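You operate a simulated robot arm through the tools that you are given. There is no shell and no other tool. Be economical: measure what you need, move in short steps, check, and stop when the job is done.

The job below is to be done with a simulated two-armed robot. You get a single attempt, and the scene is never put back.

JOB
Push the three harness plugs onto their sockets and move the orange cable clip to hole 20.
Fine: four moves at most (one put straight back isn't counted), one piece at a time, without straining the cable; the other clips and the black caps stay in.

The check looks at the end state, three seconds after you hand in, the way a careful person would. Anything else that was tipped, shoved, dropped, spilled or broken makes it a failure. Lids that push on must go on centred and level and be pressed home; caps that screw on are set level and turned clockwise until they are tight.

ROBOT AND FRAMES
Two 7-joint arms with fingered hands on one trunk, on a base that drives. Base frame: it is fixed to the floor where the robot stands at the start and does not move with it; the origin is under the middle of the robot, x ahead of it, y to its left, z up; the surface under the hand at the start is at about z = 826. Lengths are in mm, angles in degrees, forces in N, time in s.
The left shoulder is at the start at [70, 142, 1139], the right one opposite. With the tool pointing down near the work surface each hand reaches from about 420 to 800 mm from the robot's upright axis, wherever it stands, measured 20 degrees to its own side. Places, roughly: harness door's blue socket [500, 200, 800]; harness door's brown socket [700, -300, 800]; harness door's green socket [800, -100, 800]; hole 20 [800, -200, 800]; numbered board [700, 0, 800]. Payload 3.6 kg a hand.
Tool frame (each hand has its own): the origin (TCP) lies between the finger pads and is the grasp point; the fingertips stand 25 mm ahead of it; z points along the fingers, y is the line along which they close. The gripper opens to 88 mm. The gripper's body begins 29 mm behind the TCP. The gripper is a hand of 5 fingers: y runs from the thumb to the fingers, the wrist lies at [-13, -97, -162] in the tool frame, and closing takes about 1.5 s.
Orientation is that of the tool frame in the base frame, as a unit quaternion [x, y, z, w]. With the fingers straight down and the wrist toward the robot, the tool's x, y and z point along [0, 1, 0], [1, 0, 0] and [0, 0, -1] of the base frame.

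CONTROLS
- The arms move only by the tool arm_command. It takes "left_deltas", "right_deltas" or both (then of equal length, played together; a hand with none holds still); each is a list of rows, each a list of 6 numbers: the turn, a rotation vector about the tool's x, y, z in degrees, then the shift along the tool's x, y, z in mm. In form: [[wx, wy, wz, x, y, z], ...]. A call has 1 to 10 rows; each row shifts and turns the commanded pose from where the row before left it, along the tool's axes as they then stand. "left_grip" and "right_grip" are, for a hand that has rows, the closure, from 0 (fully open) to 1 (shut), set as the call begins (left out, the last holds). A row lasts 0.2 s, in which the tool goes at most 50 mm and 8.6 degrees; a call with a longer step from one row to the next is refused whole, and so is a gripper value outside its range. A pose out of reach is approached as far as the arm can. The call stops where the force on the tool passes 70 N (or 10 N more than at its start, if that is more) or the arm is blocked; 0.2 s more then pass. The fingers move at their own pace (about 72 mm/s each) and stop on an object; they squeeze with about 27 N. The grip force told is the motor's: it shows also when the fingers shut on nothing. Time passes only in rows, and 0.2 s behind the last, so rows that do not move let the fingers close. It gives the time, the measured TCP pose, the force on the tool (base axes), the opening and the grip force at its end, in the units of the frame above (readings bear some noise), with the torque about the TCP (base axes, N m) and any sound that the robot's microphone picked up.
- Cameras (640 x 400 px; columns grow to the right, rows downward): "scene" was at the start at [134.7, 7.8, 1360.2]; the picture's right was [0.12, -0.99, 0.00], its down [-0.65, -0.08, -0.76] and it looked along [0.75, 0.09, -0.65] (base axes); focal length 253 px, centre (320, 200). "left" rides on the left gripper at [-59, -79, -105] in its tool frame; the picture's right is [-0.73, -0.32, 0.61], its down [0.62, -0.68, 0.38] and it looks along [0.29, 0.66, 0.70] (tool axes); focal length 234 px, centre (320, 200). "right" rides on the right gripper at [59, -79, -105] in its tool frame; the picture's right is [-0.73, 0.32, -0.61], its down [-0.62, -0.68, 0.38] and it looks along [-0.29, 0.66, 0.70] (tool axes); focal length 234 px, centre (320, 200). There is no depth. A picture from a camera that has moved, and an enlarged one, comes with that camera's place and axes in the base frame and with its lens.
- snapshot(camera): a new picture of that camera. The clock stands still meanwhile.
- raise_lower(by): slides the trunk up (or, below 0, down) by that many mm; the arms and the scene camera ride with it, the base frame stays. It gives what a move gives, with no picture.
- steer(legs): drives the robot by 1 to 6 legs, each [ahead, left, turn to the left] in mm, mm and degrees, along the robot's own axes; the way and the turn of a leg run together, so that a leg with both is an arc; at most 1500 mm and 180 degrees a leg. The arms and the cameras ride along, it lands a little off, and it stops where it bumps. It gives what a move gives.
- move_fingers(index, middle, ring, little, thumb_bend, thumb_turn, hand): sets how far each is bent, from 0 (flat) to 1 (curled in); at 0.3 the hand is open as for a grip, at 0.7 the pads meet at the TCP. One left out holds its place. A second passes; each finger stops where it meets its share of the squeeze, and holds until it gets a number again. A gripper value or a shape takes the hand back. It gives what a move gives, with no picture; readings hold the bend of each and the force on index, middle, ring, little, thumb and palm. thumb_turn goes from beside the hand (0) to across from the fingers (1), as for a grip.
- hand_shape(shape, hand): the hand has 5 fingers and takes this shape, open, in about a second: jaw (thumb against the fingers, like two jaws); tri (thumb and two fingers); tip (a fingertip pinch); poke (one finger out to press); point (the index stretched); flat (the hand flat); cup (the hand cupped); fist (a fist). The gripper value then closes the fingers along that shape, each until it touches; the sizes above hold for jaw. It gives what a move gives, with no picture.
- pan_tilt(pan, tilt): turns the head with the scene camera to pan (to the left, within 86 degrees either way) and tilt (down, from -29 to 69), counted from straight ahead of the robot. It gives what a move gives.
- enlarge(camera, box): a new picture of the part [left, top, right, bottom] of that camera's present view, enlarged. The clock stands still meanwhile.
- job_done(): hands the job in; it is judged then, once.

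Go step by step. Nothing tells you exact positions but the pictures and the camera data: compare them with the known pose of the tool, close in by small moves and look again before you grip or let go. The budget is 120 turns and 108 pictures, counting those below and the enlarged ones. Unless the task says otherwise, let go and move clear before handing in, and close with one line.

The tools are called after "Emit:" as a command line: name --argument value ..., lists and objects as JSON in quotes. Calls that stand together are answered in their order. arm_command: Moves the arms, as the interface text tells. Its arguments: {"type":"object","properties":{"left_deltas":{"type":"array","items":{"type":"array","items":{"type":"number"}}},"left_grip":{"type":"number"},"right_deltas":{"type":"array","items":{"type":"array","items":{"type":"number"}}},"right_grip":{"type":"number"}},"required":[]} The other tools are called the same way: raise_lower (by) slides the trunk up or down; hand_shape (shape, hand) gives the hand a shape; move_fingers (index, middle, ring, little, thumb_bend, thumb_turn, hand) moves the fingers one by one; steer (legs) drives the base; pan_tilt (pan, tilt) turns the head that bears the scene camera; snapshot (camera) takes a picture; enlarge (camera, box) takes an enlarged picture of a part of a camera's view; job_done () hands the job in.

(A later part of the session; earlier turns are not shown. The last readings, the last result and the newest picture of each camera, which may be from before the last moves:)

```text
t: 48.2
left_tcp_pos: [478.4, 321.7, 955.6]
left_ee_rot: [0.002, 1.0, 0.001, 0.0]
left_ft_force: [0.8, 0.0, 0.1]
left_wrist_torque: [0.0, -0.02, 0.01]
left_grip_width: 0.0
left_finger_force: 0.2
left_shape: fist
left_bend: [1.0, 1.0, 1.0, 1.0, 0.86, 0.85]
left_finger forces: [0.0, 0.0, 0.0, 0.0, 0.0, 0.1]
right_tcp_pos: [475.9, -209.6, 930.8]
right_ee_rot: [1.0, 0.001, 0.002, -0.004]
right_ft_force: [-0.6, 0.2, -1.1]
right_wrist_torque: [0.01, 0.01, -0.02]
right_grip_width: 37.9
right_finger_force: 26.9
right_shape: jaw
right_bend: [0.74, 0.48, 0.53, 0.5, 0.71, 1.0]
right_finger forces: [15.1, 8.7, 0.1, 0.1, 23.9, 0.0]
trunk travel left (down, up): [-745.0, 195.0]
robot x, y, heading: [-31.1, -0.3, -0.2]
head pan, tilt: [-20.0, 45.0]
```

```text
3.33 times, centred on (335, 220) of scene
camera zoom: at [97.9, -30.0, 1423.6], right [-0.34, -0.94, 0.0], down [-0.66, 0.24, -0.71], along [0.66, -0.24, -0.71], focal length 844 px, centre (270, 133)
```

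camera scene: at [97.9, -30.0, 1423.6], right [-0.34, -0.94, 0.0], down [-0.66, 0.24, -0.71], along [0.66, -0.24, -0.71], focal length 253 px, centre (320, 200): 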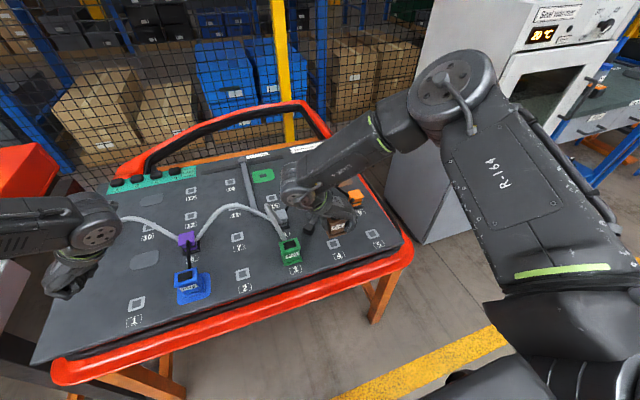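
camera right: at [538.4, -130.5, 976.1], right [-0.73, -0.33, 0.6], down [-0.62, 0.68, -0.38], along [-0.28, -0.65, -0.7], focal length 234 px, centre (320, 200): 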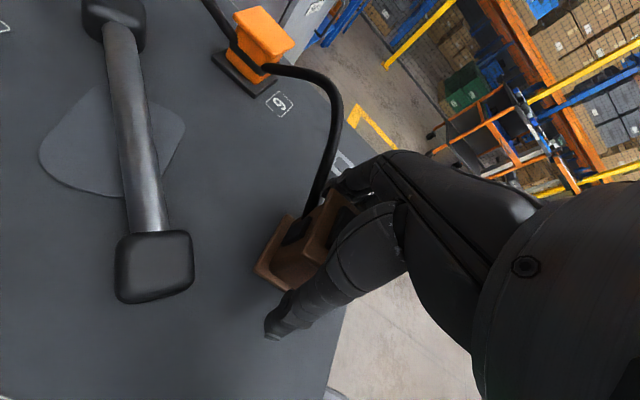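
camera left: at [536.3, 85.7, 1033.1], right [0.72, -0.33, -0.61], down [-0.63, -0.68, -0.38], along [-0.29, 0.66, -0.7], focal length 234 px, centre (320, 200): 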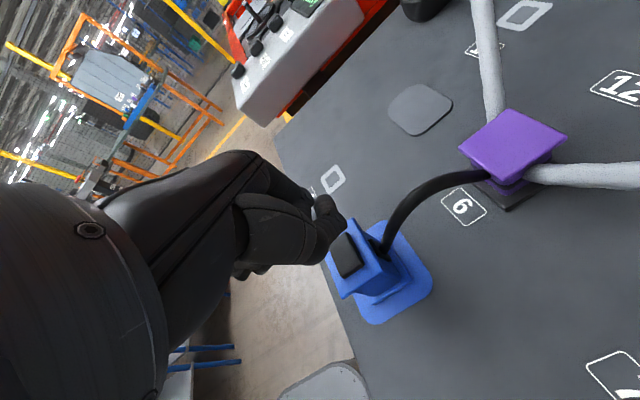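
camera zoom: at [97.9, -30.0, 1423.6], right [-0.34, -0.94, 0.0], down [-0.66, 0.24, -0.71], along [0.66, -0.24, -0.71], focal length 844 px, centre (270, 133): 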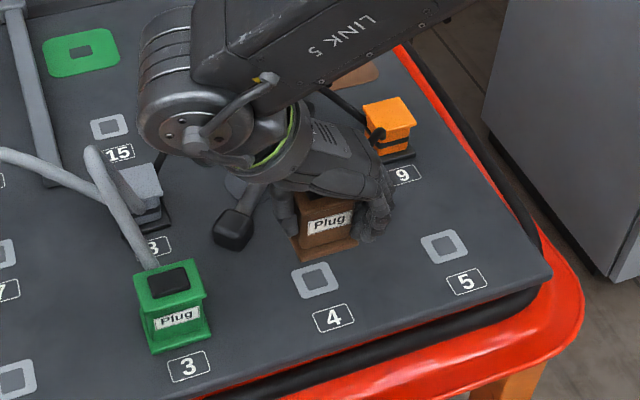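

Hole 4 measures [480,−209], so the plug centre is ≈ +4.5 mm in x from the TCP. Now I drive 115 mm ahead with the plug held high.

Emit:
steer --legs '[[115, 0, 0]]'

Emit:
snapshot --camera "scene"

Emit:
enlarge --camera "scene" --box '[270, 160, 430, 280]'

Emit:
snapshot --camera "right"

```text
t: 49.4
left_tcp_pos: [593.2, 322.1, 956.2]
left_ee_rot: [0.002, 1.0, 0.0, 0.001]
left_ft_force: [0.1, 0.2, -1.0]
left_wrist_torque: [-0.01, 0.0, 0.01]
left_grip_width: 0.0
left_finger_force: 0.0
left_shape: fist
left_bend: [1.0, 1.0, 1.0, 1.0, 0.86, 0.85]
left_finger forces: [0.0, 0.0, 0.0, 0.0, 0.0, 0.0]
right_tcp_pos: [591.6, -210.2, 930.6]
right_ee_rot: [1.0, 0.002, 0.002, -0.004]
right_ft_force: [0.1, 0.5, -0.7]
right_wrist_torque: [0.01, 0.01, 0.02]
right_grip_width: 38.1
right_finger_force: 27.0
right_shape: jaw
right_bend: [0.74, 0.48, 0.53, 0.5, 0.71, 1.0]
right_finger forces: [15.0, 8.7, 0.0, 0.0, 23.8, 0.1]
trunk travel left (down, up): [-745.0, 195.0]
robot x, y, heading: [84.0, -2.7, -0.0]
head pan, tilt: [-20.0, 45.0]
```

```text
52 pictures are left
camera scene: at [212.7, -29.9, 1423.8], right [-0.34, -0.94, 0.0], down [-0.66, 0.24, -0.71], along [0.66, -0.24, -0.71], focal length 253 px, centre (320, 200)
```

scene: 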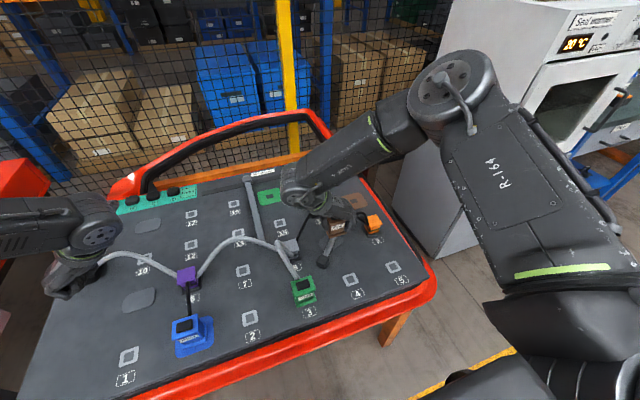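

```text
3.33 times, centred on (350, 220) of scene
camera zoom: at [212.7, -29.9, 1423.8], right [-0.34, -0.94, 0.0], down [-0.66, 0.24, -0.71], along [0.66, -0.24, -0.71], focal length 844 px, centre (220, 133)
```

zoom: 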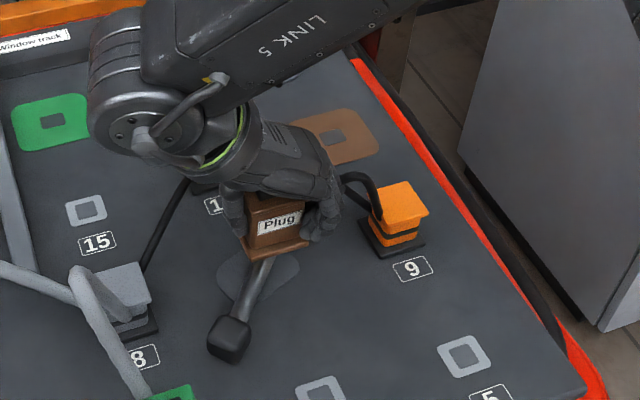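

```text
50 pictures are left
camera right: at [647.5, -131.5, 1037.7], right [-0.73, -0.33, 0.6], down [-0.62, 0.68, -0.38], along [-0.28, -0.65, -0.7], focal length 234 px, centre (320, 200)
```

right: 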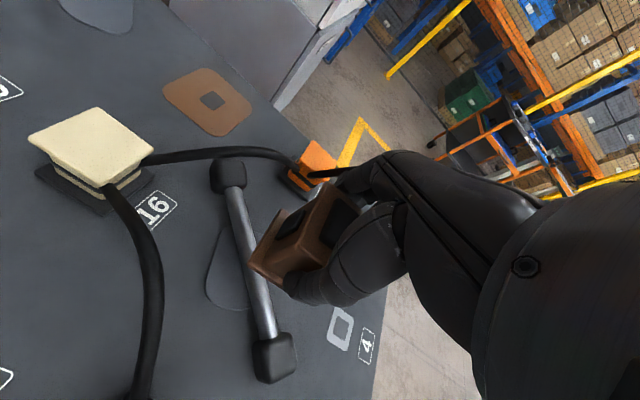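

Brown socket measures ≈ [732,−336]. I move the plug diagonally there at height, passing between the orange and cream clips.

Emit:
arm_command --right_deltas '[[0, 0, 0, 19.4, 17.9, -1], [0, 0, 0, 19.4, 17.9, -1], [0, 0, 0, 19.4, 17.9, -1], [0, 0, 0, 19.4, 17.9, 0], [0, 0, 0, 19.4, 17.9, 0], [0, 0, 0, 19.4, 17.9, 0], [0, 0, 0, 19.4, 17.9, 0], [0, 0, 0, 0, 0, 0], [0, 0, 0, 0, 0, 0]]'

Emit:
enlarge --camera "scene" --box '[290, 150, 430, 260]'

Emit:
snapshot --camera "right"

```text
t: 51.4
left_tcp_pos: [594.5, 322.0, 957.7]
left_ee_rot: [0.002, 1.0, 0.0, -0.001]
left_ft_force: [-0.1, 0.7, -0.1]
left_wrist_torque: [0.01, 0.03, -0.01]
left_grip_width: 0.1
left_finger_force: 0.1
left_shape: fist
left_bend: [1.0, 1.0, 1.0, 1.0, 0.86, 0.85]
left_finger forces: [0.1, 0.0, 0.0, 0.0, 0.0, 0.0]
right_tcp_pos: [727.8, -334.8, 934.1]
right_ee_rot: [1.0, 0.002, 0.003, -0.003]
right_ft_force: [0.3, -0.2, -0.6]
right_wrist_torque: [0.0, 0.02, -0.01]
right_grip_width: 38.2
right_finger_force: 26.9
right_shape: jaw
right_bend: [0.74, 0.48, 0.53, 0.5, 0.71, 1.0]
right_finger forces: [15.1, 8.8, 0.0, 0.0, 23.9, 0.0]
trunk travel left (down, up): [-745.0, 195.0]
robot x, y, heading: [87.6, -2.9, -0.0]
head pan, tilt: [-20.0, 45.0]
```

```text
3.64 times, centred on (360, 205) of scene
camera zoom: at [213.9, -30.0, 1423.7], right [-0.34, -0.94, 0.0], down [-0.66, 0.24, -0.71], along [0.66, -0.24, -0.71], focal length 921 px, centre (174, 182)
```

zoom: 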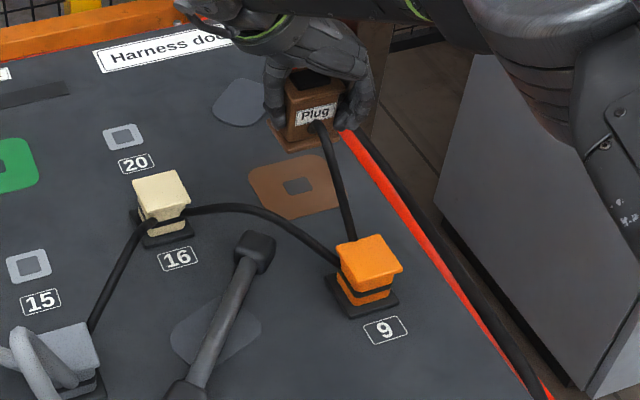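

```text
48 pictures are left
camera right: at [785.0, -256.6, 1040.2], right [-0.73, -0.33, 0.6], down [-0.62, 0.68, -0.38], along [-0.28, -0.65, -0.7], focal length 234 px, centre (320, 200)
```

right: 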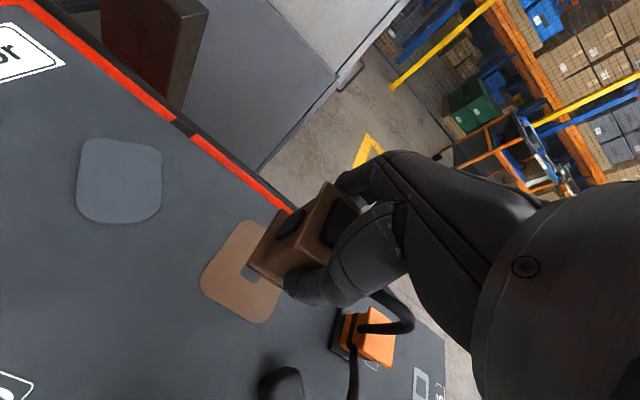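

Over the socket, [732.5,−337]. Lowering 45 mm, then checking alignment.

Emit:
arm_command --right_deltas '[[0, 0, 0, 0, 1.2, 9], [0, 0, 0, 0, 0, 9], [0, 0, 0, 0, 0, 9], [0, 0, 0, 0, 0, 9], [0, 0, 0, 0, 0, 9], [0, 0, 0, 0, 0, 0]]'

Emit:
enlarge --camera "scene" --box '[320, 150, 420, 230]'

Emit:
enlarge --camera "right" --box '[170, 150, 370, 350]'

```text
t: 52.8
left_tcp_pos: [593.3, 322.7, 956.0]
left_ee_rot: [0.002, 1.0, 0.0, 0.001]
left_ft_force: [0.1, 1.2, -0.1]
left_wrist_torque: [0.02, 0.02, 0.01]
left_grip_width: 0.0
left_finger_force: 0.0
left_shape: fist
left_bend: [1.0, 1.0, 1.0, 1.0, 0.86, 0.85]
left_finger forces: [0.0, 0.0, 0.0, 0.0, 0.0, 0.0]
right_tcp_pos: [727.1, -334.3, 888.9]
right_ee_rot: [1.0, 0.002, 0.002, -0.003]
right_ft_force: [-0.5, 0.4, -0.6]
right_wrist_torque: [0.0, 0.02, 0.03]
right_grip_width: 37.8
right_finger_force: 27.4
right_shape: jaw
right_bend: [0.74, 0.48, 0.53, 0.5, 0.71, 1.0]
right_finger forces: [15.0, 8.8, 0.0, 0.0, 23.8, 0.1]
trunk travel left (down, up): [-745.0, 195.0]
robot x, y, heading: [89.6, 0.2, -0.1]
head pan, tilt: [-20.0, 45.0]
```

```text
5.00 times, centred on (370, 190) of scene
camera zoom: at [213.8, -29.9, 1423.7], right [-0.34, -0.94, 0.0], down [-0.66, 0.24, -0.71], along [0.66, -0.24, -0.71], focal length 1266 px, centre (70, 250)
```

zoom: 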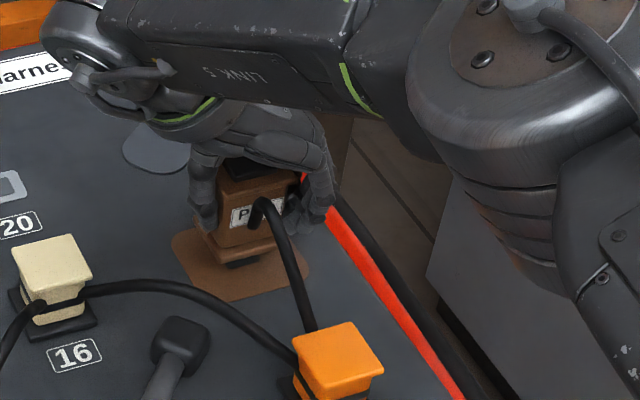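

```text
2.00 times, centred on (270, 250) of right
camera zoom: at [784.7, -257.2, 994.9], right [-0.73, -0.33, 0.6], down [-0.62, 0.68, -0.38], along [-0.28, -0.65, -0.7], focal length 468 px, centre (420, 100)
```

zoom: 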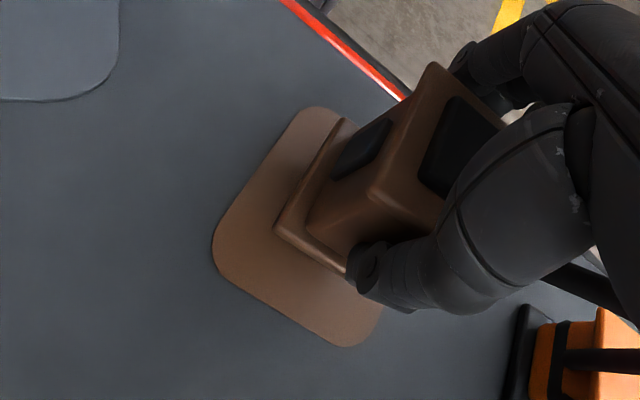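

By pad margins the plug needs about +1 x, −3 y. Correct and lower 10 mm, then recheck.

Emit:
arm_command --right_deltas '[[0, 0, 0, 1, 3, 0], [0, 0, 0, 0, 0, 5], [0, 0, 0, 0, 0, 5], [0, 0, 0, 0, 0, 0], [0, 0, 0, 0, 0, 0]]'

Emit:
enlarge --camera "right" --box '[170, 150, 370, 350]'

Emit:
enlarge --camera "scene" --box '[340, 170, 400, 220]'

```text
t: 54.0
left_tcp_pos: [594.7, 321.1, 955.1]
left_ee_rot: [0.003, 1.0, 0.0, 0.001]
left_ft_force: [0.5, 0.3, 0.2]
left_wrist_torque: [0.02, 0.03, -0.01]
left_grip_width: 0.0
left_finger_force: 0.0
left_shape: fist
left_bend: [1.0, 1.0, 1.0, 1.0, 0.86, 0.85]
left_finger forces: [0.0, 0.1, 0.0, 0.0, 0.1, 0.0]
right_tcp_pos: [728.3, -339.6, 877.7]
right_ee_rot: [1.0, 0.002, 0.002, -0.004]
right_ft_force: [0.0, -1.2, -0.7]
right_wrist_torque: [0.0, 0.0, -0.01]
right_grip_width: 37.8
right_finger_force: 27.5
right_shape: jaw
right_bend: [0.74, 0.48, 0.53, 0.5, 0.71, 1.0]
right_finger forces: [15.0, 8.9, 0.0, 0.0, 23.8, 0.0]
trunk travel left (down, up): [-745.0, 195.0]
robot x, y, heading: [89.3, -0.3, 0.1]
head pan, tilt: [-20.0, 45.0]
```

```text
2.00 times, centred on (270, 250) of right
camera zoom: at [786.0, -260.2, 985.4], right [-0.73, -0.33, 0.6], down [-0.62, 0.68, -0.38], along [-0.28, -0.65, -0.7], focal length 468 px, centre (420, 100)
```

zoom: 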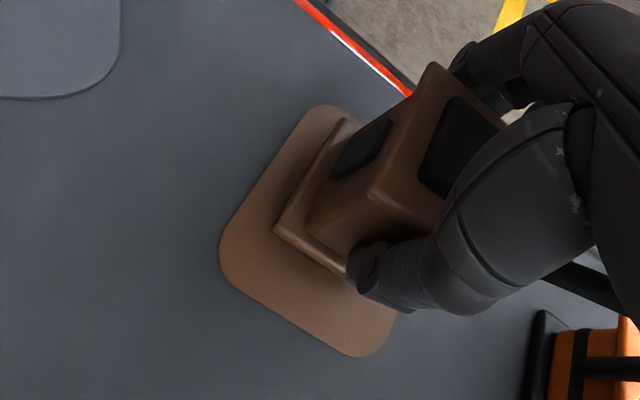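

```text
8.00 times, centred on (370, 195) of scene
camera zoom: at [213.9, -29.9, 1423.6], right [-0.34, -0.94, 0.0], down [-0.66, 0.24, -0.71], along [0.66, -0.24, -0.71], focal length 2026 px, centre (-80, 240)
```

zoom: 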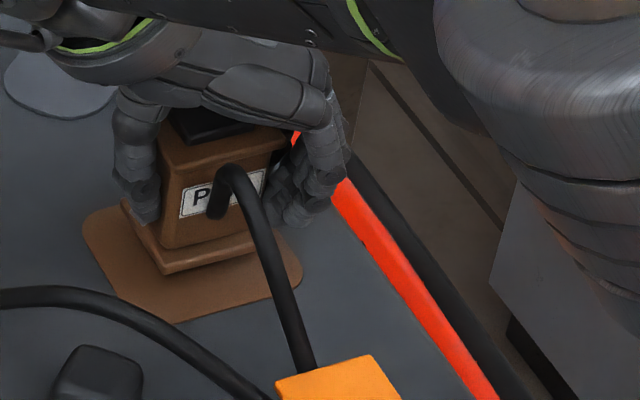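

Margins are now even (≈15 mm back and left). Lowering to contact and pressing gently.

Emit:
arm_command --right_deltas '[[0, 0, 0, -0.5, 0, 3], [0, 0, 0, 0, 0, 3], [0, 0, 0, 0, 0, 2], [0, 0, 0, 0, 0, 2], [0, 0, 0, 0, 0, 1], [0, 0, 0, 0, 0, 1], [0, 0, 0, 0, 0, 0]]'

Emit:
enlarge --camera "right" --box '[170, 150, 370, 350]'

```text
t: 55.6
left_tcp_pos: [589.7, 324.3, 958.2]
left_ee_rot: [0.002, 1.0, -0.003, 0.003]
left_ft_force: [0.4, -0.9, -1.1]
left_wrist_torque: [-0.01, -0.01, 0.01]
left_grip_width: 0.0
left_finger_force: 0.1
left_shape: fist
left_bend: [1.0, 1.0, 1.0, 1.0, 0.86, 0.85]
left_finger forces: [0.1, 0.0, 0.1, 0.0, 0.0, 0.0]
right_tcp_pos: [725.8, -335.6, 870.6]
right_ee_rot: [1.0, 0.002, 0.005, -0.001]
right_ft_force: [1.6, -2.2, 36.0]
right_wrist_torque: [-0.17, -0.1, 0.03]
right_grip_width: 40.1
right_finger_force: 27.1
right_shape: jaw
right_bend: [0.74, 0.46, 0.53, 0.5, 0.73, 1.0]
right_finger forces: [17.5, 11.0, 0.0, 0.1, 27.4, 0.0]
trunk travel left (down, up): [-745.0, 195.0]
robot x, y, heading: [86.5, 1.1, 0.2]
head pan, tilt: [-20.0, 45.0]
```

```text
2.00 times, centred on (270, 250) of right
camera zoom: at [781.7, -258.4, 978.5], right [-0.73, -0.33, 0.6], down [-0.62, 0.68, -0.39], along [-0.28, -0.66, -0.7], focal length 468 px, centre (420, 100)
```

zoom: 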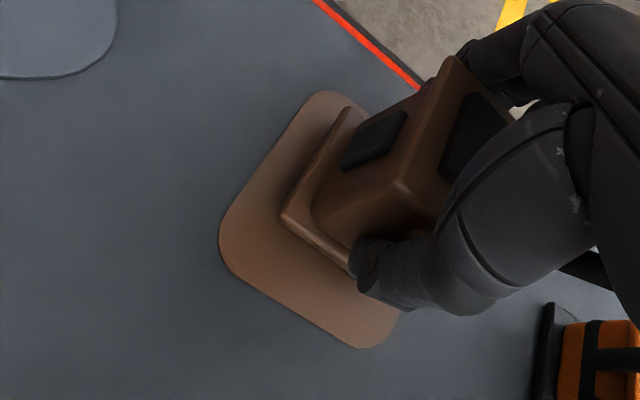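

It stops ~3 mm high at 36 N, so it may not be quite aligned. I ease off and measure where it stands.

Emit:
arm_command --right_deltas '[[0, 0, 0, 0, 0, -3], [0, 0, 0, 0, 0, 0], [0, 0, 0, 0, 0, 0]]'

Emit:
enlarge --camera "right" --box '[190, 150, 350, 310]'

Emit:
enlarge --camera "scene" --box '[340, 170, 400, 220]'

```text
t: 56.4
left_tcp_pos: [591.1, 322.3, 957.1]
left_ee_rot: [0.003, 1.0, -0.001, 0.001]
left_ft_force: [0.4, 1.5, -0.7]
left_wrist_torque: [0.01, 0.02, 0.03]
left_grip_width: 0.1
left_finger_force: 0.1
left_shape: fist
left_bend: [1.0, 1.0, 1.0, 1.0, 0.86, 0.85]
left_finger forces: [0.0, 0.1, 0.2, 0.1, 0.0, 0.0]
right_tcp_pos: [726.4, -336.1, 873.0]
right_ee_rot: [1.0, 0.002, 0.005, -0.002]
right_ft_force: [1.3, -1.3, 24.1]
right_wrist_torque: [-0.12, -0.06, 0.01]
right_grip_width: 40.5
right_finger_force: 26.9
right_shape: jaw
right_bend: [0.74, 0.46, 0.53, 0.5, 0.73, 1.0]
right_finger forces: [16.9, 10.4, 0.0, 0.0, 26.9, 0.1]
trunk travel left (down, up): [-745.0, 195.0]
robot x, y, heading: [90.2, -0.2, 0.2]
head pan, tilt: [-20.0, 45.0]
```

```text
2.50 times, centred on (270, 230) of right
camera zoom: at [782.8, -258.6, 979.2], right [-0.73, -0.33, 0.6], down [-0.62, 0.68, -0.39], along [-0.28, -0.65, -0.7], focal length 585 px, centre (445, 125)
```

zoom: 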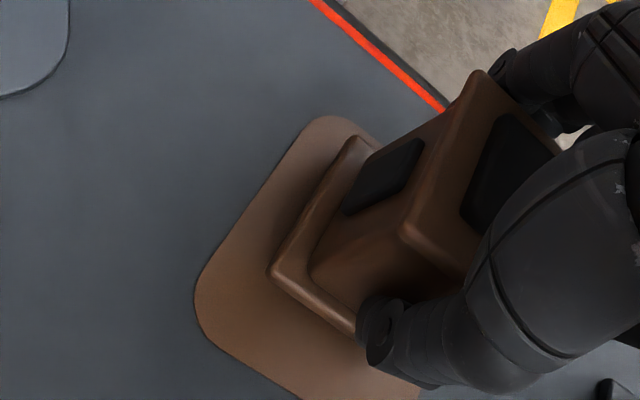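

```text
8.00 times, centred on (370, 195) of scene
camera zoom: at [209.4, -27.6, 1424.1], right [-0.34, -0.94, 0.0], down [-0.66, 0.24, -0.71], along [0.67, -0.24, -0.7], focal length 2026 px, centre (-80, 240)
```

zoom: 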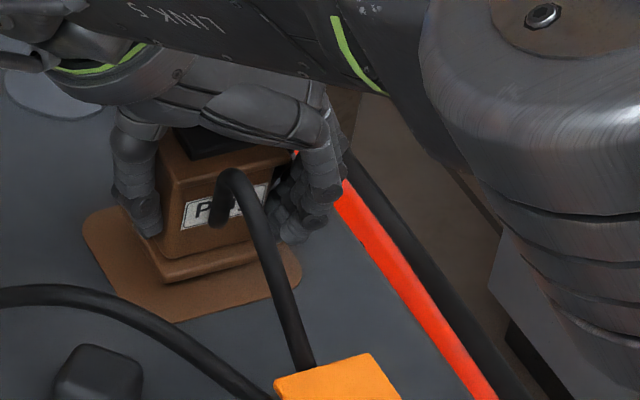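

The plug seems to ride ~5 mm high on its peg; the hole measurement suggests it needs ~+2 mm y. I lift slightly, shift and retry gently.

Emit:
arm_command --right_deltas '[[0, 0, 0, 0, 0, -6], [0, 0, 0, 0, -2, 0], [0, 0, 0, 0, 0, 0], [0, 0, 0, 0, 0, 2], [0, 0, 0, 0, 0, 2], [0, 0, 0, 0, 0, 2], [0, 0, 0, 0, 0, 1], [0, 0, 0, 0, 0, 0]]'

Emit:
enlarge --camera "scene" --box '[340, 170, 400, 220]'

```text
t: 58.2
left_tcp_pos: [593.6, 322.6, 958.1]
left_ee_rot: [0.002, 1.0, -0.001, 0.001]
left_ft_force: [-0.5, -0.5, 0.3]
left_wrist_torque: [0.03, 0.0, 0.0]
left_grip_width: 0.0
left_finger_force: 0.1
left_shape: fist
left_bend: [1.0, 1.0, 1.0, 1.0, 0.86, 0.85]
left_finger forces: [0.0, 0.1, 0.1, 0.0, 0.0, 0.0]
right_tcp_pos: [726.4, -335.4, 869.6]
right_ee_rot: [1.0, 0.001, 0.002, -0.003]
right_ft_force: [-4.9, 2.6, 5.9]
right_wrist_torque: [0.0, 0.07, -0.02]
right_grip_width: 39.4
right_finger_force: 26.9
right_shape: jaw
right_bend: [0.74, 0.47, 0.53, 0.5, 0.73, 1.0]
right_finger forces: [14.6, 8.9, 0.0, 0.0, 26.2, 0.1]
trunk travel left (down, up): [-745.0, 195.0]
robot x, y, heading: [90.6, -1.4, -0.0]
head pan, tilt: [-20.0, 45.0]
```

```text
8.00 times, centred on (370, 195) of scene
camera zoom: at [212.0, -28.7, 1423.9], right [-0.34, -0.94, 0.0], down [-0.66, 0.24, -0.71], along [0.67, -0.24, -0.71], focal length 2026 px, centre (-80, 240)
```

zoom: 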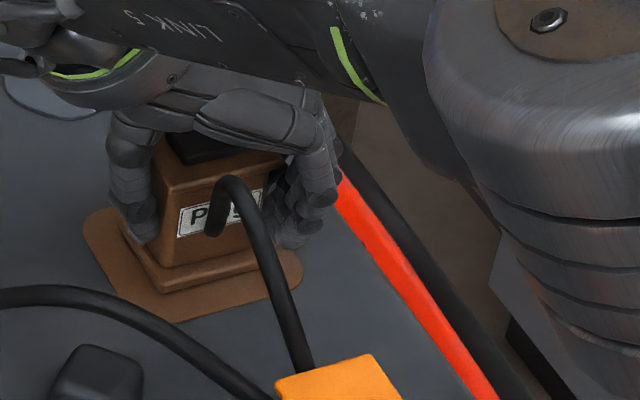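

It dropped in this time. A 1 mm shift to relieve the side load, then press home.

Emit:
arm_command --right_deltas '[[0, 0, 0, -1, -0.5, 0], [0, 0, 0, 0, 0, 1], [0, 0, 0, 0, 0, 1], [0, 0, 0, 0, 0, 1], [0, 0, 0, 0, 0, 1], [0, 0, 0, 0, 0, 0]]'

```text
t: 59.6
left_tcp_pos: [592.3, 322.8, 959.0]
left_ee_rot: [0.003, 1.0, -0.001, 0.001]
left_ft_force: [0.2, 0.2, 0.2]
left_wrist_torque: [0.02, -0.01, 0.0]
left_grip_width: 0.0
left_finger_force: 0.2
left_shape: fist
left_bend: [1.0, 1.0, 1.0, 1.0, 0.86, 0.85]
left_finger forces: [0.0, 0.1, 0.1, 0.1, 0.1, 0.0]
right_tcp_pos: [726.0, -335.8, 867.9]
right_ee_rot: [1.0, 0.002, 0.004, -0.002]
right_ft_force: [0.6, 1.8, 13.0]
right_wrist_torque: [-0.01, 0.02, 0.01]
right_grip_width: 39.4
right_finger_force: 26.8
right_shape: jaw
right_bend: [0.74, 0.47, 0.53, 0.5, 0.73, 1.0]
right_finger forces: [15.3, 9.8, 0.0, 0.0, 26.7, 0.0]
trunk travel left (down, up): [-745.0, 195.0]
robot x, y, heading: [83.6, 5.5, -0.0]
head pan, tilt: [-20.0, 45.0]
```

Seated with 13 N. Releasing, rising and looking, then a fist press.

Emit:
arm_command --right_deltas '[[0, 0, 0, 0, 0, -2], [0, 0, 0, 0, 0, 0], [0, 0, 0, 0, 0, 0], [0, 0, 0, 0, 0, 0], [0, 0, 0, 0, 0, 0], [0, 0, 0, 0, 0, 0], [0, 0, 0, 0, 0, -20], [0, 0, 0, 0, 0, -25], [0, 0, 0, 0, 0, -25], [0, 0, 0, 0, 0, -25]]' --right_grip 0

Emit:
hand_shape --hand "right" --shape "fist"

Emit:
arm_command --right_deltas '[[0, 0, 0, 5, -12, 10], [0, 0, 0, 0, 0, 15], [0, 0, 0, 0, 0, 15], [0, 0, 0, 0, 0, 10], [0, 0, 0, 0, 0, 10], [0, 0, 0, 0, 0, 0]]'

Emit:
enlarge --camera "scene" --box '[330, 150, 410, 220]'

Emit:
enlarge --camera "right" --box '[150, 120, 400, 350]'

```text
t: 61.8
left_tcp_pos: [593.4, 321.2, 955.7]
left_ee_rot: [0.002, 1.0, 0.001, 0.0]
left_ft_force: [-0.2, -0.4, -0.8]
left_wrist_torque: [0.01, 0.01, 0.0]
left_grip_width: 0.1
left_finger_force: 0.0
left_shape: fist
left_bend: [1.0, 1.0, 1.0, 1.0, 0.86, 0.85]
left_finger forces: [0.1, 0.0, 0.1, 0.0, 0.0, 0.1]
right_tcp_pos: [726.6, -335.1, 961.5]
right_ee_rot: [1.0, 0.002, 0.002, -0.003]
right_ft_force: [1.3, 0.3, -0.9]
right_wrist_torque: [-0.02, -0.02, -0.02]
right_grip_width: 87.8
right_finger_force: 0.1
right_shape: jaw
right_bend: [0.3, 0.3, 0.3, 0.3, 0.3, 0.98]
right_finger forces: [0.0, 0.0, 0.0, 0.1, 0.0, 0.0]
trunk travel left (down, up): [-745.0, 195.0]
robot x, y, heading: [89.4, 2.0, 0.1]
head pan, tilt: [-20.0, 45.0]
```

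```text
t: 62.7
left_tcp_pos: [593.7, 322.1, 955.9]
left_ee_rot: [0.003, 1.0, 0.0, 0.0]
left_ft_force: [-0.8, -0.3, 0.3]
left_wrist_torque: [-0.02, 0.03, 0.0]
left_grip_width: 0.1
left_finger_force: 0.0
left_shape: fist
left_bend: [1.0, 1.0, 1.0, 1.0, 0.86, 0.85]
left_finger forces: [0.2, 0.1, 0.0, 0.1, 0.1, 0.0]
right_tcp_pos: [726.6, -336.5, 961.2]
right_ee_rot: [1.0, 0.002, 0.003, -0.003]
right_ft_force: [-0.2, 0.2, -0.8]
right_wrist_torque: [0.03, 0.01, 0.0]
right_grip_width: 0.0
right_finger_force: 0.1
right_shape: fist
right_bend: [1.0, 1.0, 1.0, 1.0, 0.86, 0.85]
right_finger forces: [0.0, 0.0, 0.1, 0.1, 0.0, 0.0]
trunk travel left (down, up): [-745.0, 195.0]
robot x, y, heading: [84.9, 0.6, 0.1]
head pan, tilt: [-20.0, 45.0]
```

```text
t: 64.1
left_tcp_pos: [594.2, 322.6, 956.0]
left_ee_rot: [0.003, 1.0, 0.0, 0.0]
left_ft_force: [0.3, 0.0, -0.3]
left_wrist_torque: [0.0, 0.01, -0.01]
left_grip_width: 0.0
left_finger_force: 0.0
left_shape: fist
left_bend: [1.0, 1.0, 1.0, 1.0, 0.86, 0.85]
left_finger forces: [0.1, 0.0, 0.0, 0.0, 0.0, 0.0]
right_tcp_pos: [731.1, -323.2, 901.6]
right_ee_rot: [1.0, 0.001, 0.002, -0.003]
right_ft_force: [0.3, -0.3, 0.6]
right_wrist_torque: [-0.01, 0.02, 0.03]
right_grip_width: 0.0
right_finger_force: 0.0
right_shape: fist
right_bend: [1.0, 1.0, 1.0, 1.0, 0.86, 0.85]
right_finger forces: [0.0, 0.0, 0.1, 0.1, 0.0, 0.0]
trunk travel left (down, up): [-745.0, 195.0]
robot x, y, heading: [86.6, 1.1, -0.3]
head pan, tilt: [-20.0, 45.0]
```

```text
5.71 times, centred on (370, 185) of scene
camera zoom: at [213.7, -29.7, 1423.7], right [-0.34, -0.94, 0.0], down [-0.66, 0.24, -0.71], along [0.66, -0.24, -0.71], focal length 1447 px, centre (34, 286)
```

zoom: 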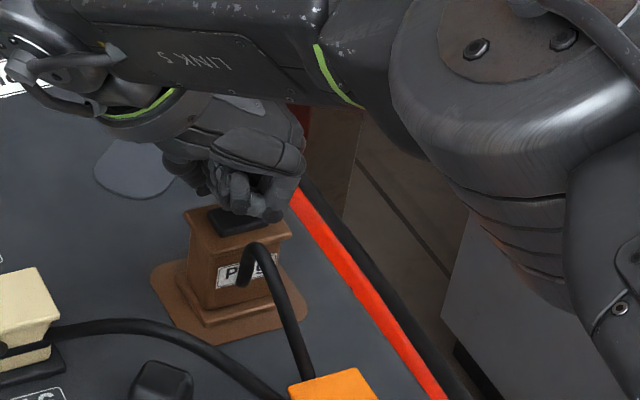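

```text
1.74 times, centred on (275, 235) of right
camera zoom: at [789.1, -245.1, 1007.7], right [-0.73, -0.33, 0.6], down [-0.62, 0.68, -0.38], along [-0.28, -0.65, -0.7], focal length 407 px, centre (398, 139)
```

zoom: 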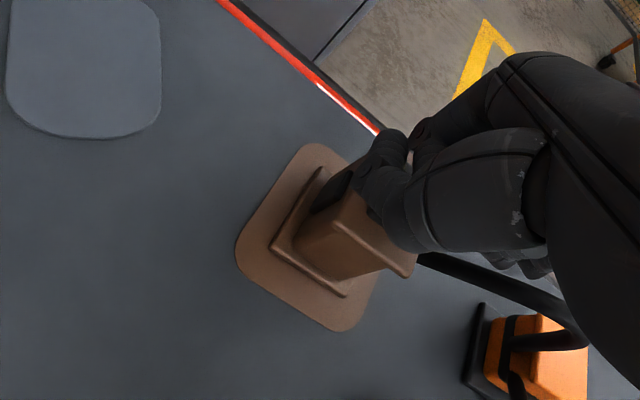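

The fist lies slightly behind-right of the cap centre; I shift (−5 x, +5 y) and press.

Emit:
arm_command --right_deltas '[[0, 0, 0, -5, -5, 0], [0, 0, 0, 0, 0, 5], [0, 0, 0, 0, 0, 4], [0, 0, 0, 0, 0, 3], [0, 0, 0, 0, 0, 3], [0, 0, 0, 0, 0, 2], [0, 0, 0, 0, 0, 2], [0, 0, 0, 0, 0, 0]]'

```text
t: 65.9
left_tcp_pos: [592.6, 324.2, 956.1]
left_ee_rot: [0.002, 1.0, -0.001, 0.0]
left_ft_force: [-0.5, -1.0, 0.3]
left_wrist_torque: [0.01, 0.01, 0.02]
left_grip_width: 0.1
left_finger_force: 0.0
left_shape: fist
left_bend: [1.0, 1.0, 1.0, 1.0, 0.86, 0.85]
left_finger forces: [0.0, 0.1, 0.0, 0.0, 0.0, 0.0]
right_tcp_pos: [725.8, -316.4, 885.8]
right_ee_rot: [1.0, 0.002, 0.004, -0.001]
right_ft_force: [3.5, 4.9, 18.4]
right_wrist_torque: [-0.13, -0.28, 0.14]
right_grip_width: 0.2
right_finger_force: 0.0
right_shape: fist
right_bend: [1.0, 1.0, 1.0, 1.0, 0.92, 0.83]
right_finger forces: [0.0, 0.2, 0.1, 0.0, 20.6, 0.0]
trunk travel left (down, up): [-745.0, 195.0]
robot x, y, heading: [86.0, -5.0, -0.1]
head pan, tilt: [-20.0, 45.0]
```

Emit:
arm_command --right_deltas '[[0, 0, 0, 0, 0, 2], [0, 0, 0, 0, 0, 2], [0, 0, 0, 0, 0, 2], [0, 0, 0, 0, 0, 0]]'

Emit:
arm_command --right_deltas '[[0, 0, 0, 0, 0, -10], [0, 0, 0, 0, 0, -25], [0, 0, 0, 0, 0, -30], [0, 0, 0, 0, 0, -30], [0, 0, 0, -20, 0, 0], [0, 0, 0, -40, 0, 0], [0, 0, 0, -40, 0, 0], [0, 0, 0, 0, 0, 0]]'

Emit:
hand_shape --hand "right" --shape "jaw"

Emit:
enlarge --camera "scene" --box '[320, 150, 430, 240]'

Emit:
snapshot --camera "right"

```text
t: 66.9
left_tcp_pos: [590.8, 325.5, 958.0]
left_ee_rot: [0.001, 1.0, -0.003, 0.002]
left_ft_force: [0.1, 0.0, 0.7]
left_wrist_torque: [-0.01, -0.02, 0.01]
left_grip_width: 0.2
left_finger_force: 0.1
left_shape: fist
left_bend: [1.0, 1.0, 1.0, 1.0, 0.86, 0.85]
left_finger forces: [0.1, 0.0, 0.0, 0.0, 0.0, 0.0]
right_tcp_pos: [723.8, -314.4, 882.8]
right_ee_rot: [1.0, 0.002, 0.007, -0.001]
right_ft_force: [2.3, 8.7, 38.1]
right_wrist_torque: [-0.14, -0.63, 0.2]
right_grip_width: 80.7
right_finger_force: 0.1
right_shape: fist
right_bend: [1.0, 1.0, 1.0, 1.0, 0.96, 0.79]
right_finger forces: [0.0, 2.7, 0.0, 0.1, 38.7, 0.0]
trunk travel left (down, up): [-745.0, 195.0]
robot x, y, heading: [85.5, -2.4, 0.0]
head pan, tilt: [-20.0, 45.0]
```

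```text
t: 68.7
left_tcp_pos: [595.6, 322.0, 956.8]
left_ee_rot: [0.003, 1.0, 0.0, 0.0]
left_ft_force: [-0.5, -0.5, 0.9]
left_wrist_torque: [0.03, 0.0, -0.01]
left_grip_width: 0.0
left_finger_force: 0.0
left_shape: fist
left_bend: [1.0, 1.0, 1.0, 1.0, 0.86, 0.85]
left_finger forces: [0.0, 0.1, 0.0, 0.0, 0.1, 0.1]
right_tcp_pos: [627.7, -318.3, 970.5]
right_ee_rot: [1.0, 0.002, 0.002, -0.003]
right_ft_force: [0.4, 0.0, 0.0]
right_wrist_torque: [-0.04, 0.0, -0.01]
right_grip_width: 0.0
right_finger_force: 0.1
right_shape: fist
right_bend: [1.0, 1.0, 1.0, 1.0, 0.86, 0.85]
right_finger forces: [0.0, 0.0, 0.0, 0.0, 0.0, 0.0]
trunk travel left (down, up): [-745.0, 195.0]
robot x, y, heading: [86.8, 4.4, 0.1]
head pan, tilt: [-20.0, 45.0]
```

```text
t: 69.6
left_tcp_pos: [593.9, 321.8, 956.3]
left_ee_rot: [0.003, 1.0, 0.0, -0.001]
left_ft_force: [-0.2, 0.1, -0.9]
left_wrist_torque: [0.02, 0.01, 0.01]
left_grip_width: 0.1
left_finger_force: 0.0
left_shape: fist
left_bend: [1.0, 1.0, 1.0, 1.0, 0.86, 0.85]
left_finger forces: [0.0, 0.0, 0.0, 0.1, 0.0, 0.0]
right_tcp_pos: [627.5, -318.8, 970.9]
right_ee_rot: [1.0, 0.001, 0.003, -0.003]
right_ft_force: [-0.3, -0.2, -0.2]
right_wrist_torque: [-0.01, 0.01, -0.01]
right_grip_width: 87.8
right_finger_force: 0.0
right_shape: jaw
right_bend: [0.3, 0.3, 0.3, 0.3, 0.3, 0.97]
right_finger forces: [0.0, 0.0, 0.0, 0.0, 0.1, 0.0]
trunk travel left (down, up): [-745.0, 195.0]
robot x, y, heading: [89.0, -0.8, -0.1]
head pan, tilt: [-20.0, 45.0]
```

```text
4.44 times, centred on (375, 195) of scene
camera zoom: at [213.6, -29.9, 1423.7], right [-0.34, -0.94, 0.0], down [-0.66, 0.24, -0.71], along [0.66, -0.24, -0.71], focal length 1125 px, centre (76, 222)
```

zoom: 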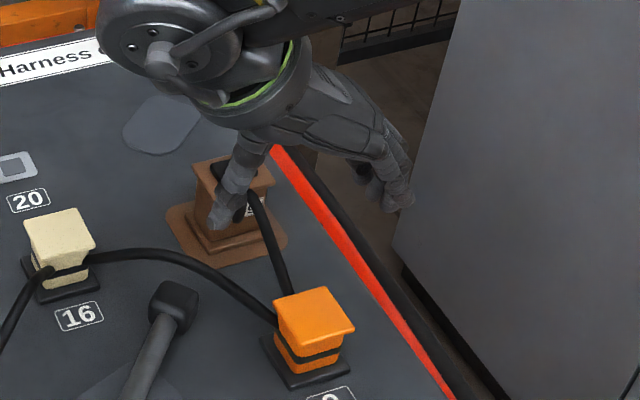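

```text
36 pictures are left
camera right: at [683.7, -240.9, 1078.0], right [-0.73, -0.33, 0.6], down [-0.62, 0.68, -0.38], along [-0.28, -0.65, -0.7], focal length 234 px, centre (320, 200)
```

right: 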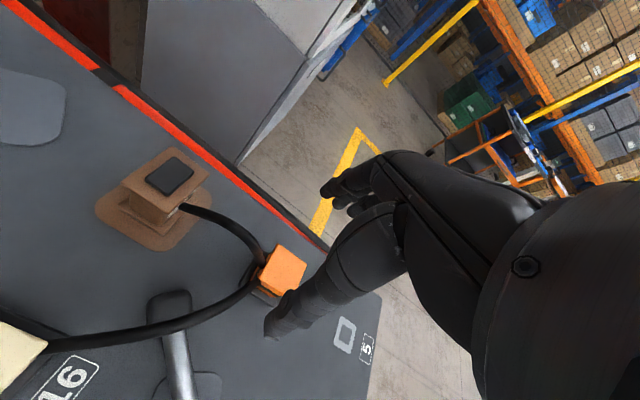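

Brown is seated. Next is the orange clip at ≈[604,−335], top z≈865; I lower the trunk for later far reach while raising the hands, and take a close look at its cables.

Emit:
arm_command --left_deltas '[[0, 0, 0, 10, 8, -20], [0, 0, 0, 10, 8, -20], [0, 0, 0, 10, 8, -20], [0, 0, 0, 10, 8, -20], [0, 0, 0, 10, 8, -20], [0, 0, 0, 0, 0, 0]]' --right_deltas '[[0, 0, 0, -6, 3, -14], [0, 0, 0, -6, 3, -14], [0, 0, 0, -6, 3, -14], [0, 0, 0, -6, 3, -14], [0, 0, 0, -6, 3, -14], [0, 0, 0, 0, 0, 0]]'

Emit:
raise_lower --by -100

Emit:
enlarge --camera "right" --box '[160, 150, 400, 370]'

```text
t: 71.0
left_tcp_pos: [601.0, 345.2, 1001.4]
left_ee_rot: [0.003, 1.0, -0.003, 0.002]
left_ft_force: [-0.1, 0.2, 0.1]
left_wrist_torque: [-0.02, 0.0, 0.02]
left_grip_width: 0.0
left_finger_force: 0.0
left_shape: fist
left_bend: [1.0, 1.0, 1.0, 1.0, 0.86, 0.85]
left_finger forces: [0.0, 0.1, 0.0, 0.1, 0.0, 0.1]
left hand out of reach, approached as far as the arm can: row 2, 3, 4, 5
right_tcp_pos: [613.5, -328.3, 1020.7]
right_ee_rot: [1.0, 0.004, 0.004, -0.006]
right_ft_force: [0.5, -0.3, 0.4]
right_wrist_torque: [0.02, 0.02, 0.01]
right_grip_width: 87.8
right_finger_force: 0.0
right_shape: jaw
right_bend: [0.3, 0.3, 0.3, 0.3, 0.3, 0.97]
right_finger forces: [0.0, 0.0, 0.1, 0.0, 0.0, 0.0]
right hand out of reach, approached as far as the arm can: row 4, 5
trunk travel left (down, up): [-745.0, 195.0]
robot x, y, heading: [86.3, -4.0, -0.1]
head pan, tilt: [-20.0, 45.0]
```

```text
t: 72.3
left_tcp_pos: [601.2, 345.3, 902.0]
left_ee_rot: [0.004, 1.0, -0.003, 0.001]
left_ft_force: [-0.9, 0.3, -0.1]
left_wrist_torque: [0.02, -0.02, 0.0]
left_grip_width: 0.0
left_finger_force: 0.1
left_shape: fist
left_bend: [1.0, 1.0, 1.0, 1.0, 0.86, 0.85]
left_finger forces: [0.0, 0.0, 0.1, 0.0, 0.0, 0.0]
right_tcp_pos: [613.9, -329.1, 921.4]
right_ee_rot: [1.0, 0.004, 0.005, -0.005]
right_ft_force: [0.0, -0.1, -0.1]
right_wrist_torque: [-0.04, 0.0, -0.03]
right_grip_width: 87.8
right_finger_force: 0.0
right_shape: jaw
right_bend: [0.3, 0.3, 0.3, 0.3, 0.3, 0.97]
right_finger forces: [0.1, 0.0, 0.0, 0.0, 0.0, 0.1]
trunk travel left (down, up): [-645.0, 295.0]
robot x, y, heading: [85.6, -1.9, -0.1]
head pan, tilt: [-20.0, 45.0]
```

```text
1.82 times, centred on (280, 260) of right
camera zoom: at [670.0, -251.2, 1027.4], right [-0.73, -0.33, 0.6], down [-0.62, 0.68, -0.38], along [-0.28, -0.65, -0.71], focal length 426 px, centre (393, 91)
```

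zoom: 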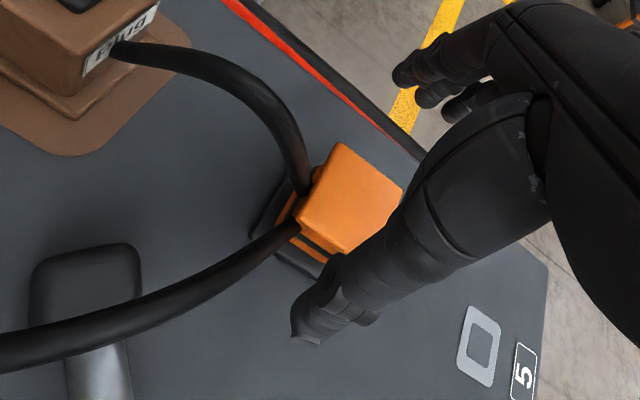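

Both cables leave the clip's back face, so left/right faces are free for the grip. Moving over the clip and down partway.

Emit:
arm_command --right_deltas '[[0, 0, 0, -5, 2, 10], [0, 0, 0, -5, 2, 10], [0, 0, 0, -5, 2, 10], [0, 0, 0, 0, 0, 0], [0, 0, 0, 0, 0, 0]]'

```text
t: 73.5
left_tcp_pos: [600.1, 345.5, 900.7]
left_ee_rot: [0.003, 1.0, -0.003, 0.002]
left_ft_force: [-0.1, 0.3, 0.1]
left_wrist_torque: [-0.02, 0.0, 0.0]
left_grip_width: 0.1
left_finger_force: 0.0
left_shape: fist
left_bend: [1.0, 1.0, 1.0, 1.0, 0.86, 0.85]
left_finger forces: [0.0, 0.0, 0.0, 0.0, 0.0, 0.0]
right_tcp_pos: [598.0, -336.0, 889.0]
right_ee_rot: [1.0, 0.004, 0.005, -0.006]
right_ft_force: [-0.4, 0.1, -0.3]
right_wrist_torque: [-0.03, 0.01, 0.0]
right_grip_width: 87.5
right_finger_force: 0.0
right_shape: jaw
right_bend: [0.3, 0.3, 0.3, 0.3, 0.3, 0.97]
right_finger forces: [0.0, 0.0, 0.0, 0.0, 0.0, 0.1]
trunk travel left (down, up): [-645.0, 295.0]
robot x, y, heading: [84.6, -3.0, -0.1]
head pan, tilt: [-20.0, 45.0]
```

Level the hand (≈0.6°) and descend to grip height.

Emit:
arm_command --right_deltas '[[-0.65, -0.57, 0.4, 0, 0, 5], [0, 0, 0, 0, 0, 8], [0, 0, 0, 0, 0, 8], [0, 0, 0, 0, 0, 6], [0, 0, 0, 0, 0, 0]]'

Emit:
enlarge --camera "right" --box '[200, 120, 400, 350]'

```text
t: 74.7
left_tcp_pos: [600.8, 345.3, 901.7]
left_ee_rot: [0.003, 1.0, -0.002, 0.001]
left_ft_force: [0.1, -0.1, -0.1]
left_wrist_torque: [0.02, 0.01, 0.05]
left_grip_width: 0.0
left_finger_force: 0.0
left_shape: fist
left_bend: [1.0, 1.0, 1.0, 1.0, 0.86, 0.85]
left_finger forces: [0.0, 0.0, 0.1, 0.1, 0.0, 0.1]
right_tcp_pos: [599.4, -333.8, 863.4]
right_ee_rot: [1.0, 0.0, -0.001, 0.0]
right_ft_force: [0.4, -0.8, 0.2]
right_wrist_torque: [0.01, 0.05, -0.02]
right_grip_width: 87.9
right_finger_force: 0.1
right_shape: jaw
right_bend: [0.3, 0.3, 0.3, 0.3, 0.3, 0.97]
right_finger forces: [0.0, 0.0, 0.0, 0.0, 0.0, 0.1]
trunk travel left (down, up): [-645.0, 295.0]
robot x, y, heading: [89.1, 3.6, 0.2]
head pan, tilt: [-20.0, 45.0]
```

```text
1.74 times, centred on (300, 235) of right
camera zoom: at [656.9, -255.9, 968.4], right [-0.73, -0.32, 0.61], down [-0.62, 0.68, -0.38], along [-0.29, -0.66, -0.7], focal length 407 px, centre (355, 139)
```

zoom: 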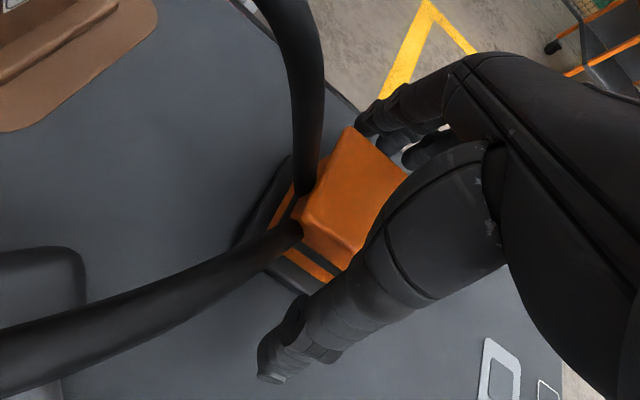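

Clip is between the fingers and cables are clear. Closing.

Emit:
arm_command --right_deltas '[[0, 0, 0, 0, 0, 0], [0, 0, 0, 0, 0, 0], [0, 0, 0, 0, 0, 0], [0, 0, 0, 0, 0, 0], [0, 0, 0, 0, 0, 0], [0, 0, 0, 0, 0, 0], [0, 0, 0, 0, 0, 0], [0, 0, 0, 0, 0, 0]]' --right_grip 1

Emit:
enlarge --camera "right" --box '[200, 120, 400, 350]'

```text
t: 76.5
left_tcp_pos: [601.3, 346.0, 901.8]
left_ee_rot: [0.003, 1.0, -0.004, 0.001]
left_ft_force: [-0.3, -0.6, -0.4]
left_wrist_torque: [0.02, 0.02, -0.02]
left_grip_width: 0.1
left_finger_force: 0.0
left_shape: fist
left_bend: [1.0, 1.0, 1.0, 1.0, 0.86, 0.85]
left_finger forces: [0.0, 0.0, 0.1, 0.0, 0.0, 0.0]
right_tcp_pos: [599.3, -333.7, 863.1]
right_ee_rot: [1.0, 0.0, 0.0, 0.0]
right_ft_force: [-0.1, 3.9, -0.5]
right_wrist_torque: [0.09, 0.05, -0.04]
right_grip_width: 28.6
right_finger_force: 27.0
right_shape: jaw
right_bend: [0.74, 0.55, 0.62, 0.59, 0.73, 1.0]
right_finger forces: [13.2, 7.4, 0.0, 0.0, 24.5, 0.0]
trunk travel left (down, up): [-645.0, 295.0]
robot x, y, heading: [86.9, 0.7, -0.2]
head pan, tilt: [-20.0, 45.0]
```

```text
1.74 times, centred on (300, 235) of right
camera zoom: at [657.1, -255.3, 968.5], right [-0.72, -0.32, 0.61], down [-0.62, 0.68, -0.38], along [-0.29, -0.66, -0.7], focal length 407 px, centre (355, 139)
```

zoom: 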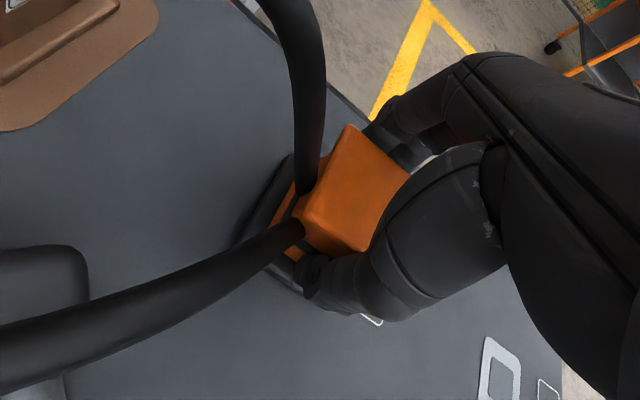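

Firm grip on the waist (28.6 mm). Lifting 45 mm, then moving up and inboard toward [645,−275].

Emit:
arm_command --right_deltas '[[0, 0, 0, 0, 0, -6], [0, 0, 0, 0, 0, -9], [0, 0, 0, 0, 0, -10], [0, 0, 0, 0, 0, -10], [0, 0, 0, 0, 0, -10], [0, 0, 0, 15, -20, -8], [0, 0, 0, 15, -20, -8], [0, 0, 0, 15, -20, -6], [0, 0, 0, 0, 0, 0]]'

Emit:
snapshot --camera "scene"

```text
t: 78.5
left_tcp_pos: [598.9, 345.1, 902.2]
left_ee_rot: [0.002, 1.0, -0.003, 0.002]
left_ft_force: [-0.4, 0.9, 0.3]
left_wrist_torque: [-0.03, 0.01, 0.01]
left_grip_width: 0.0
left_finger_force: 0.0
left_shape: fist
left_bend: [1.0, 1.0, 1.0, 1.0, 0.86, 0.85]
left_finger forces: [0.1, 0.0, 0.0, 0.1, 0.1, 0.0]
right_tcp_pos: [648.1, -274.2, 926.5]
right_ee_rot: [1.0, 0.0, 0.0, 0.0]
right_ft_force: [-0.6, 0.0, -0.2]
right_wrist_torque: [0.04, 0.0, 0.0]
right_grip_width: 27.9
right_finger_force: 26.6
right_shape: jaw
right_bend: [0.74, 0.55, 0.62, 0.59, 0.73, 1.0]
right_finger forces: [14.8, 8.9, 0.0, 0.0, 23.7, 0.0]
right hand out of reach, approached as far as the arm can: row 5
trunk travel left (down, up): [-645.0, 295.0]
robot x, y, heading: [86.7, 3.0, -0.2]
head pan, tilt: [-20.0, 45.0]
```

```text
32 pictures are left
camera scene: at [213.6, -30.5, 1323.7], right [-0.34, -0.94, 0.0], down [-0.66, 0.24, -0.71], along [0.66, -0.24, -0.71], focal length 253 px, centre (320, 200)
```

scene: 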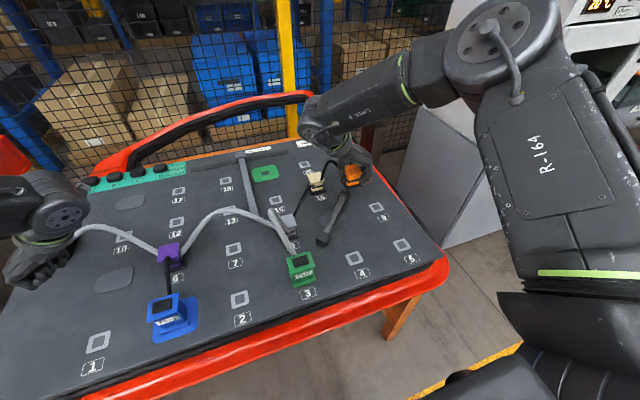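

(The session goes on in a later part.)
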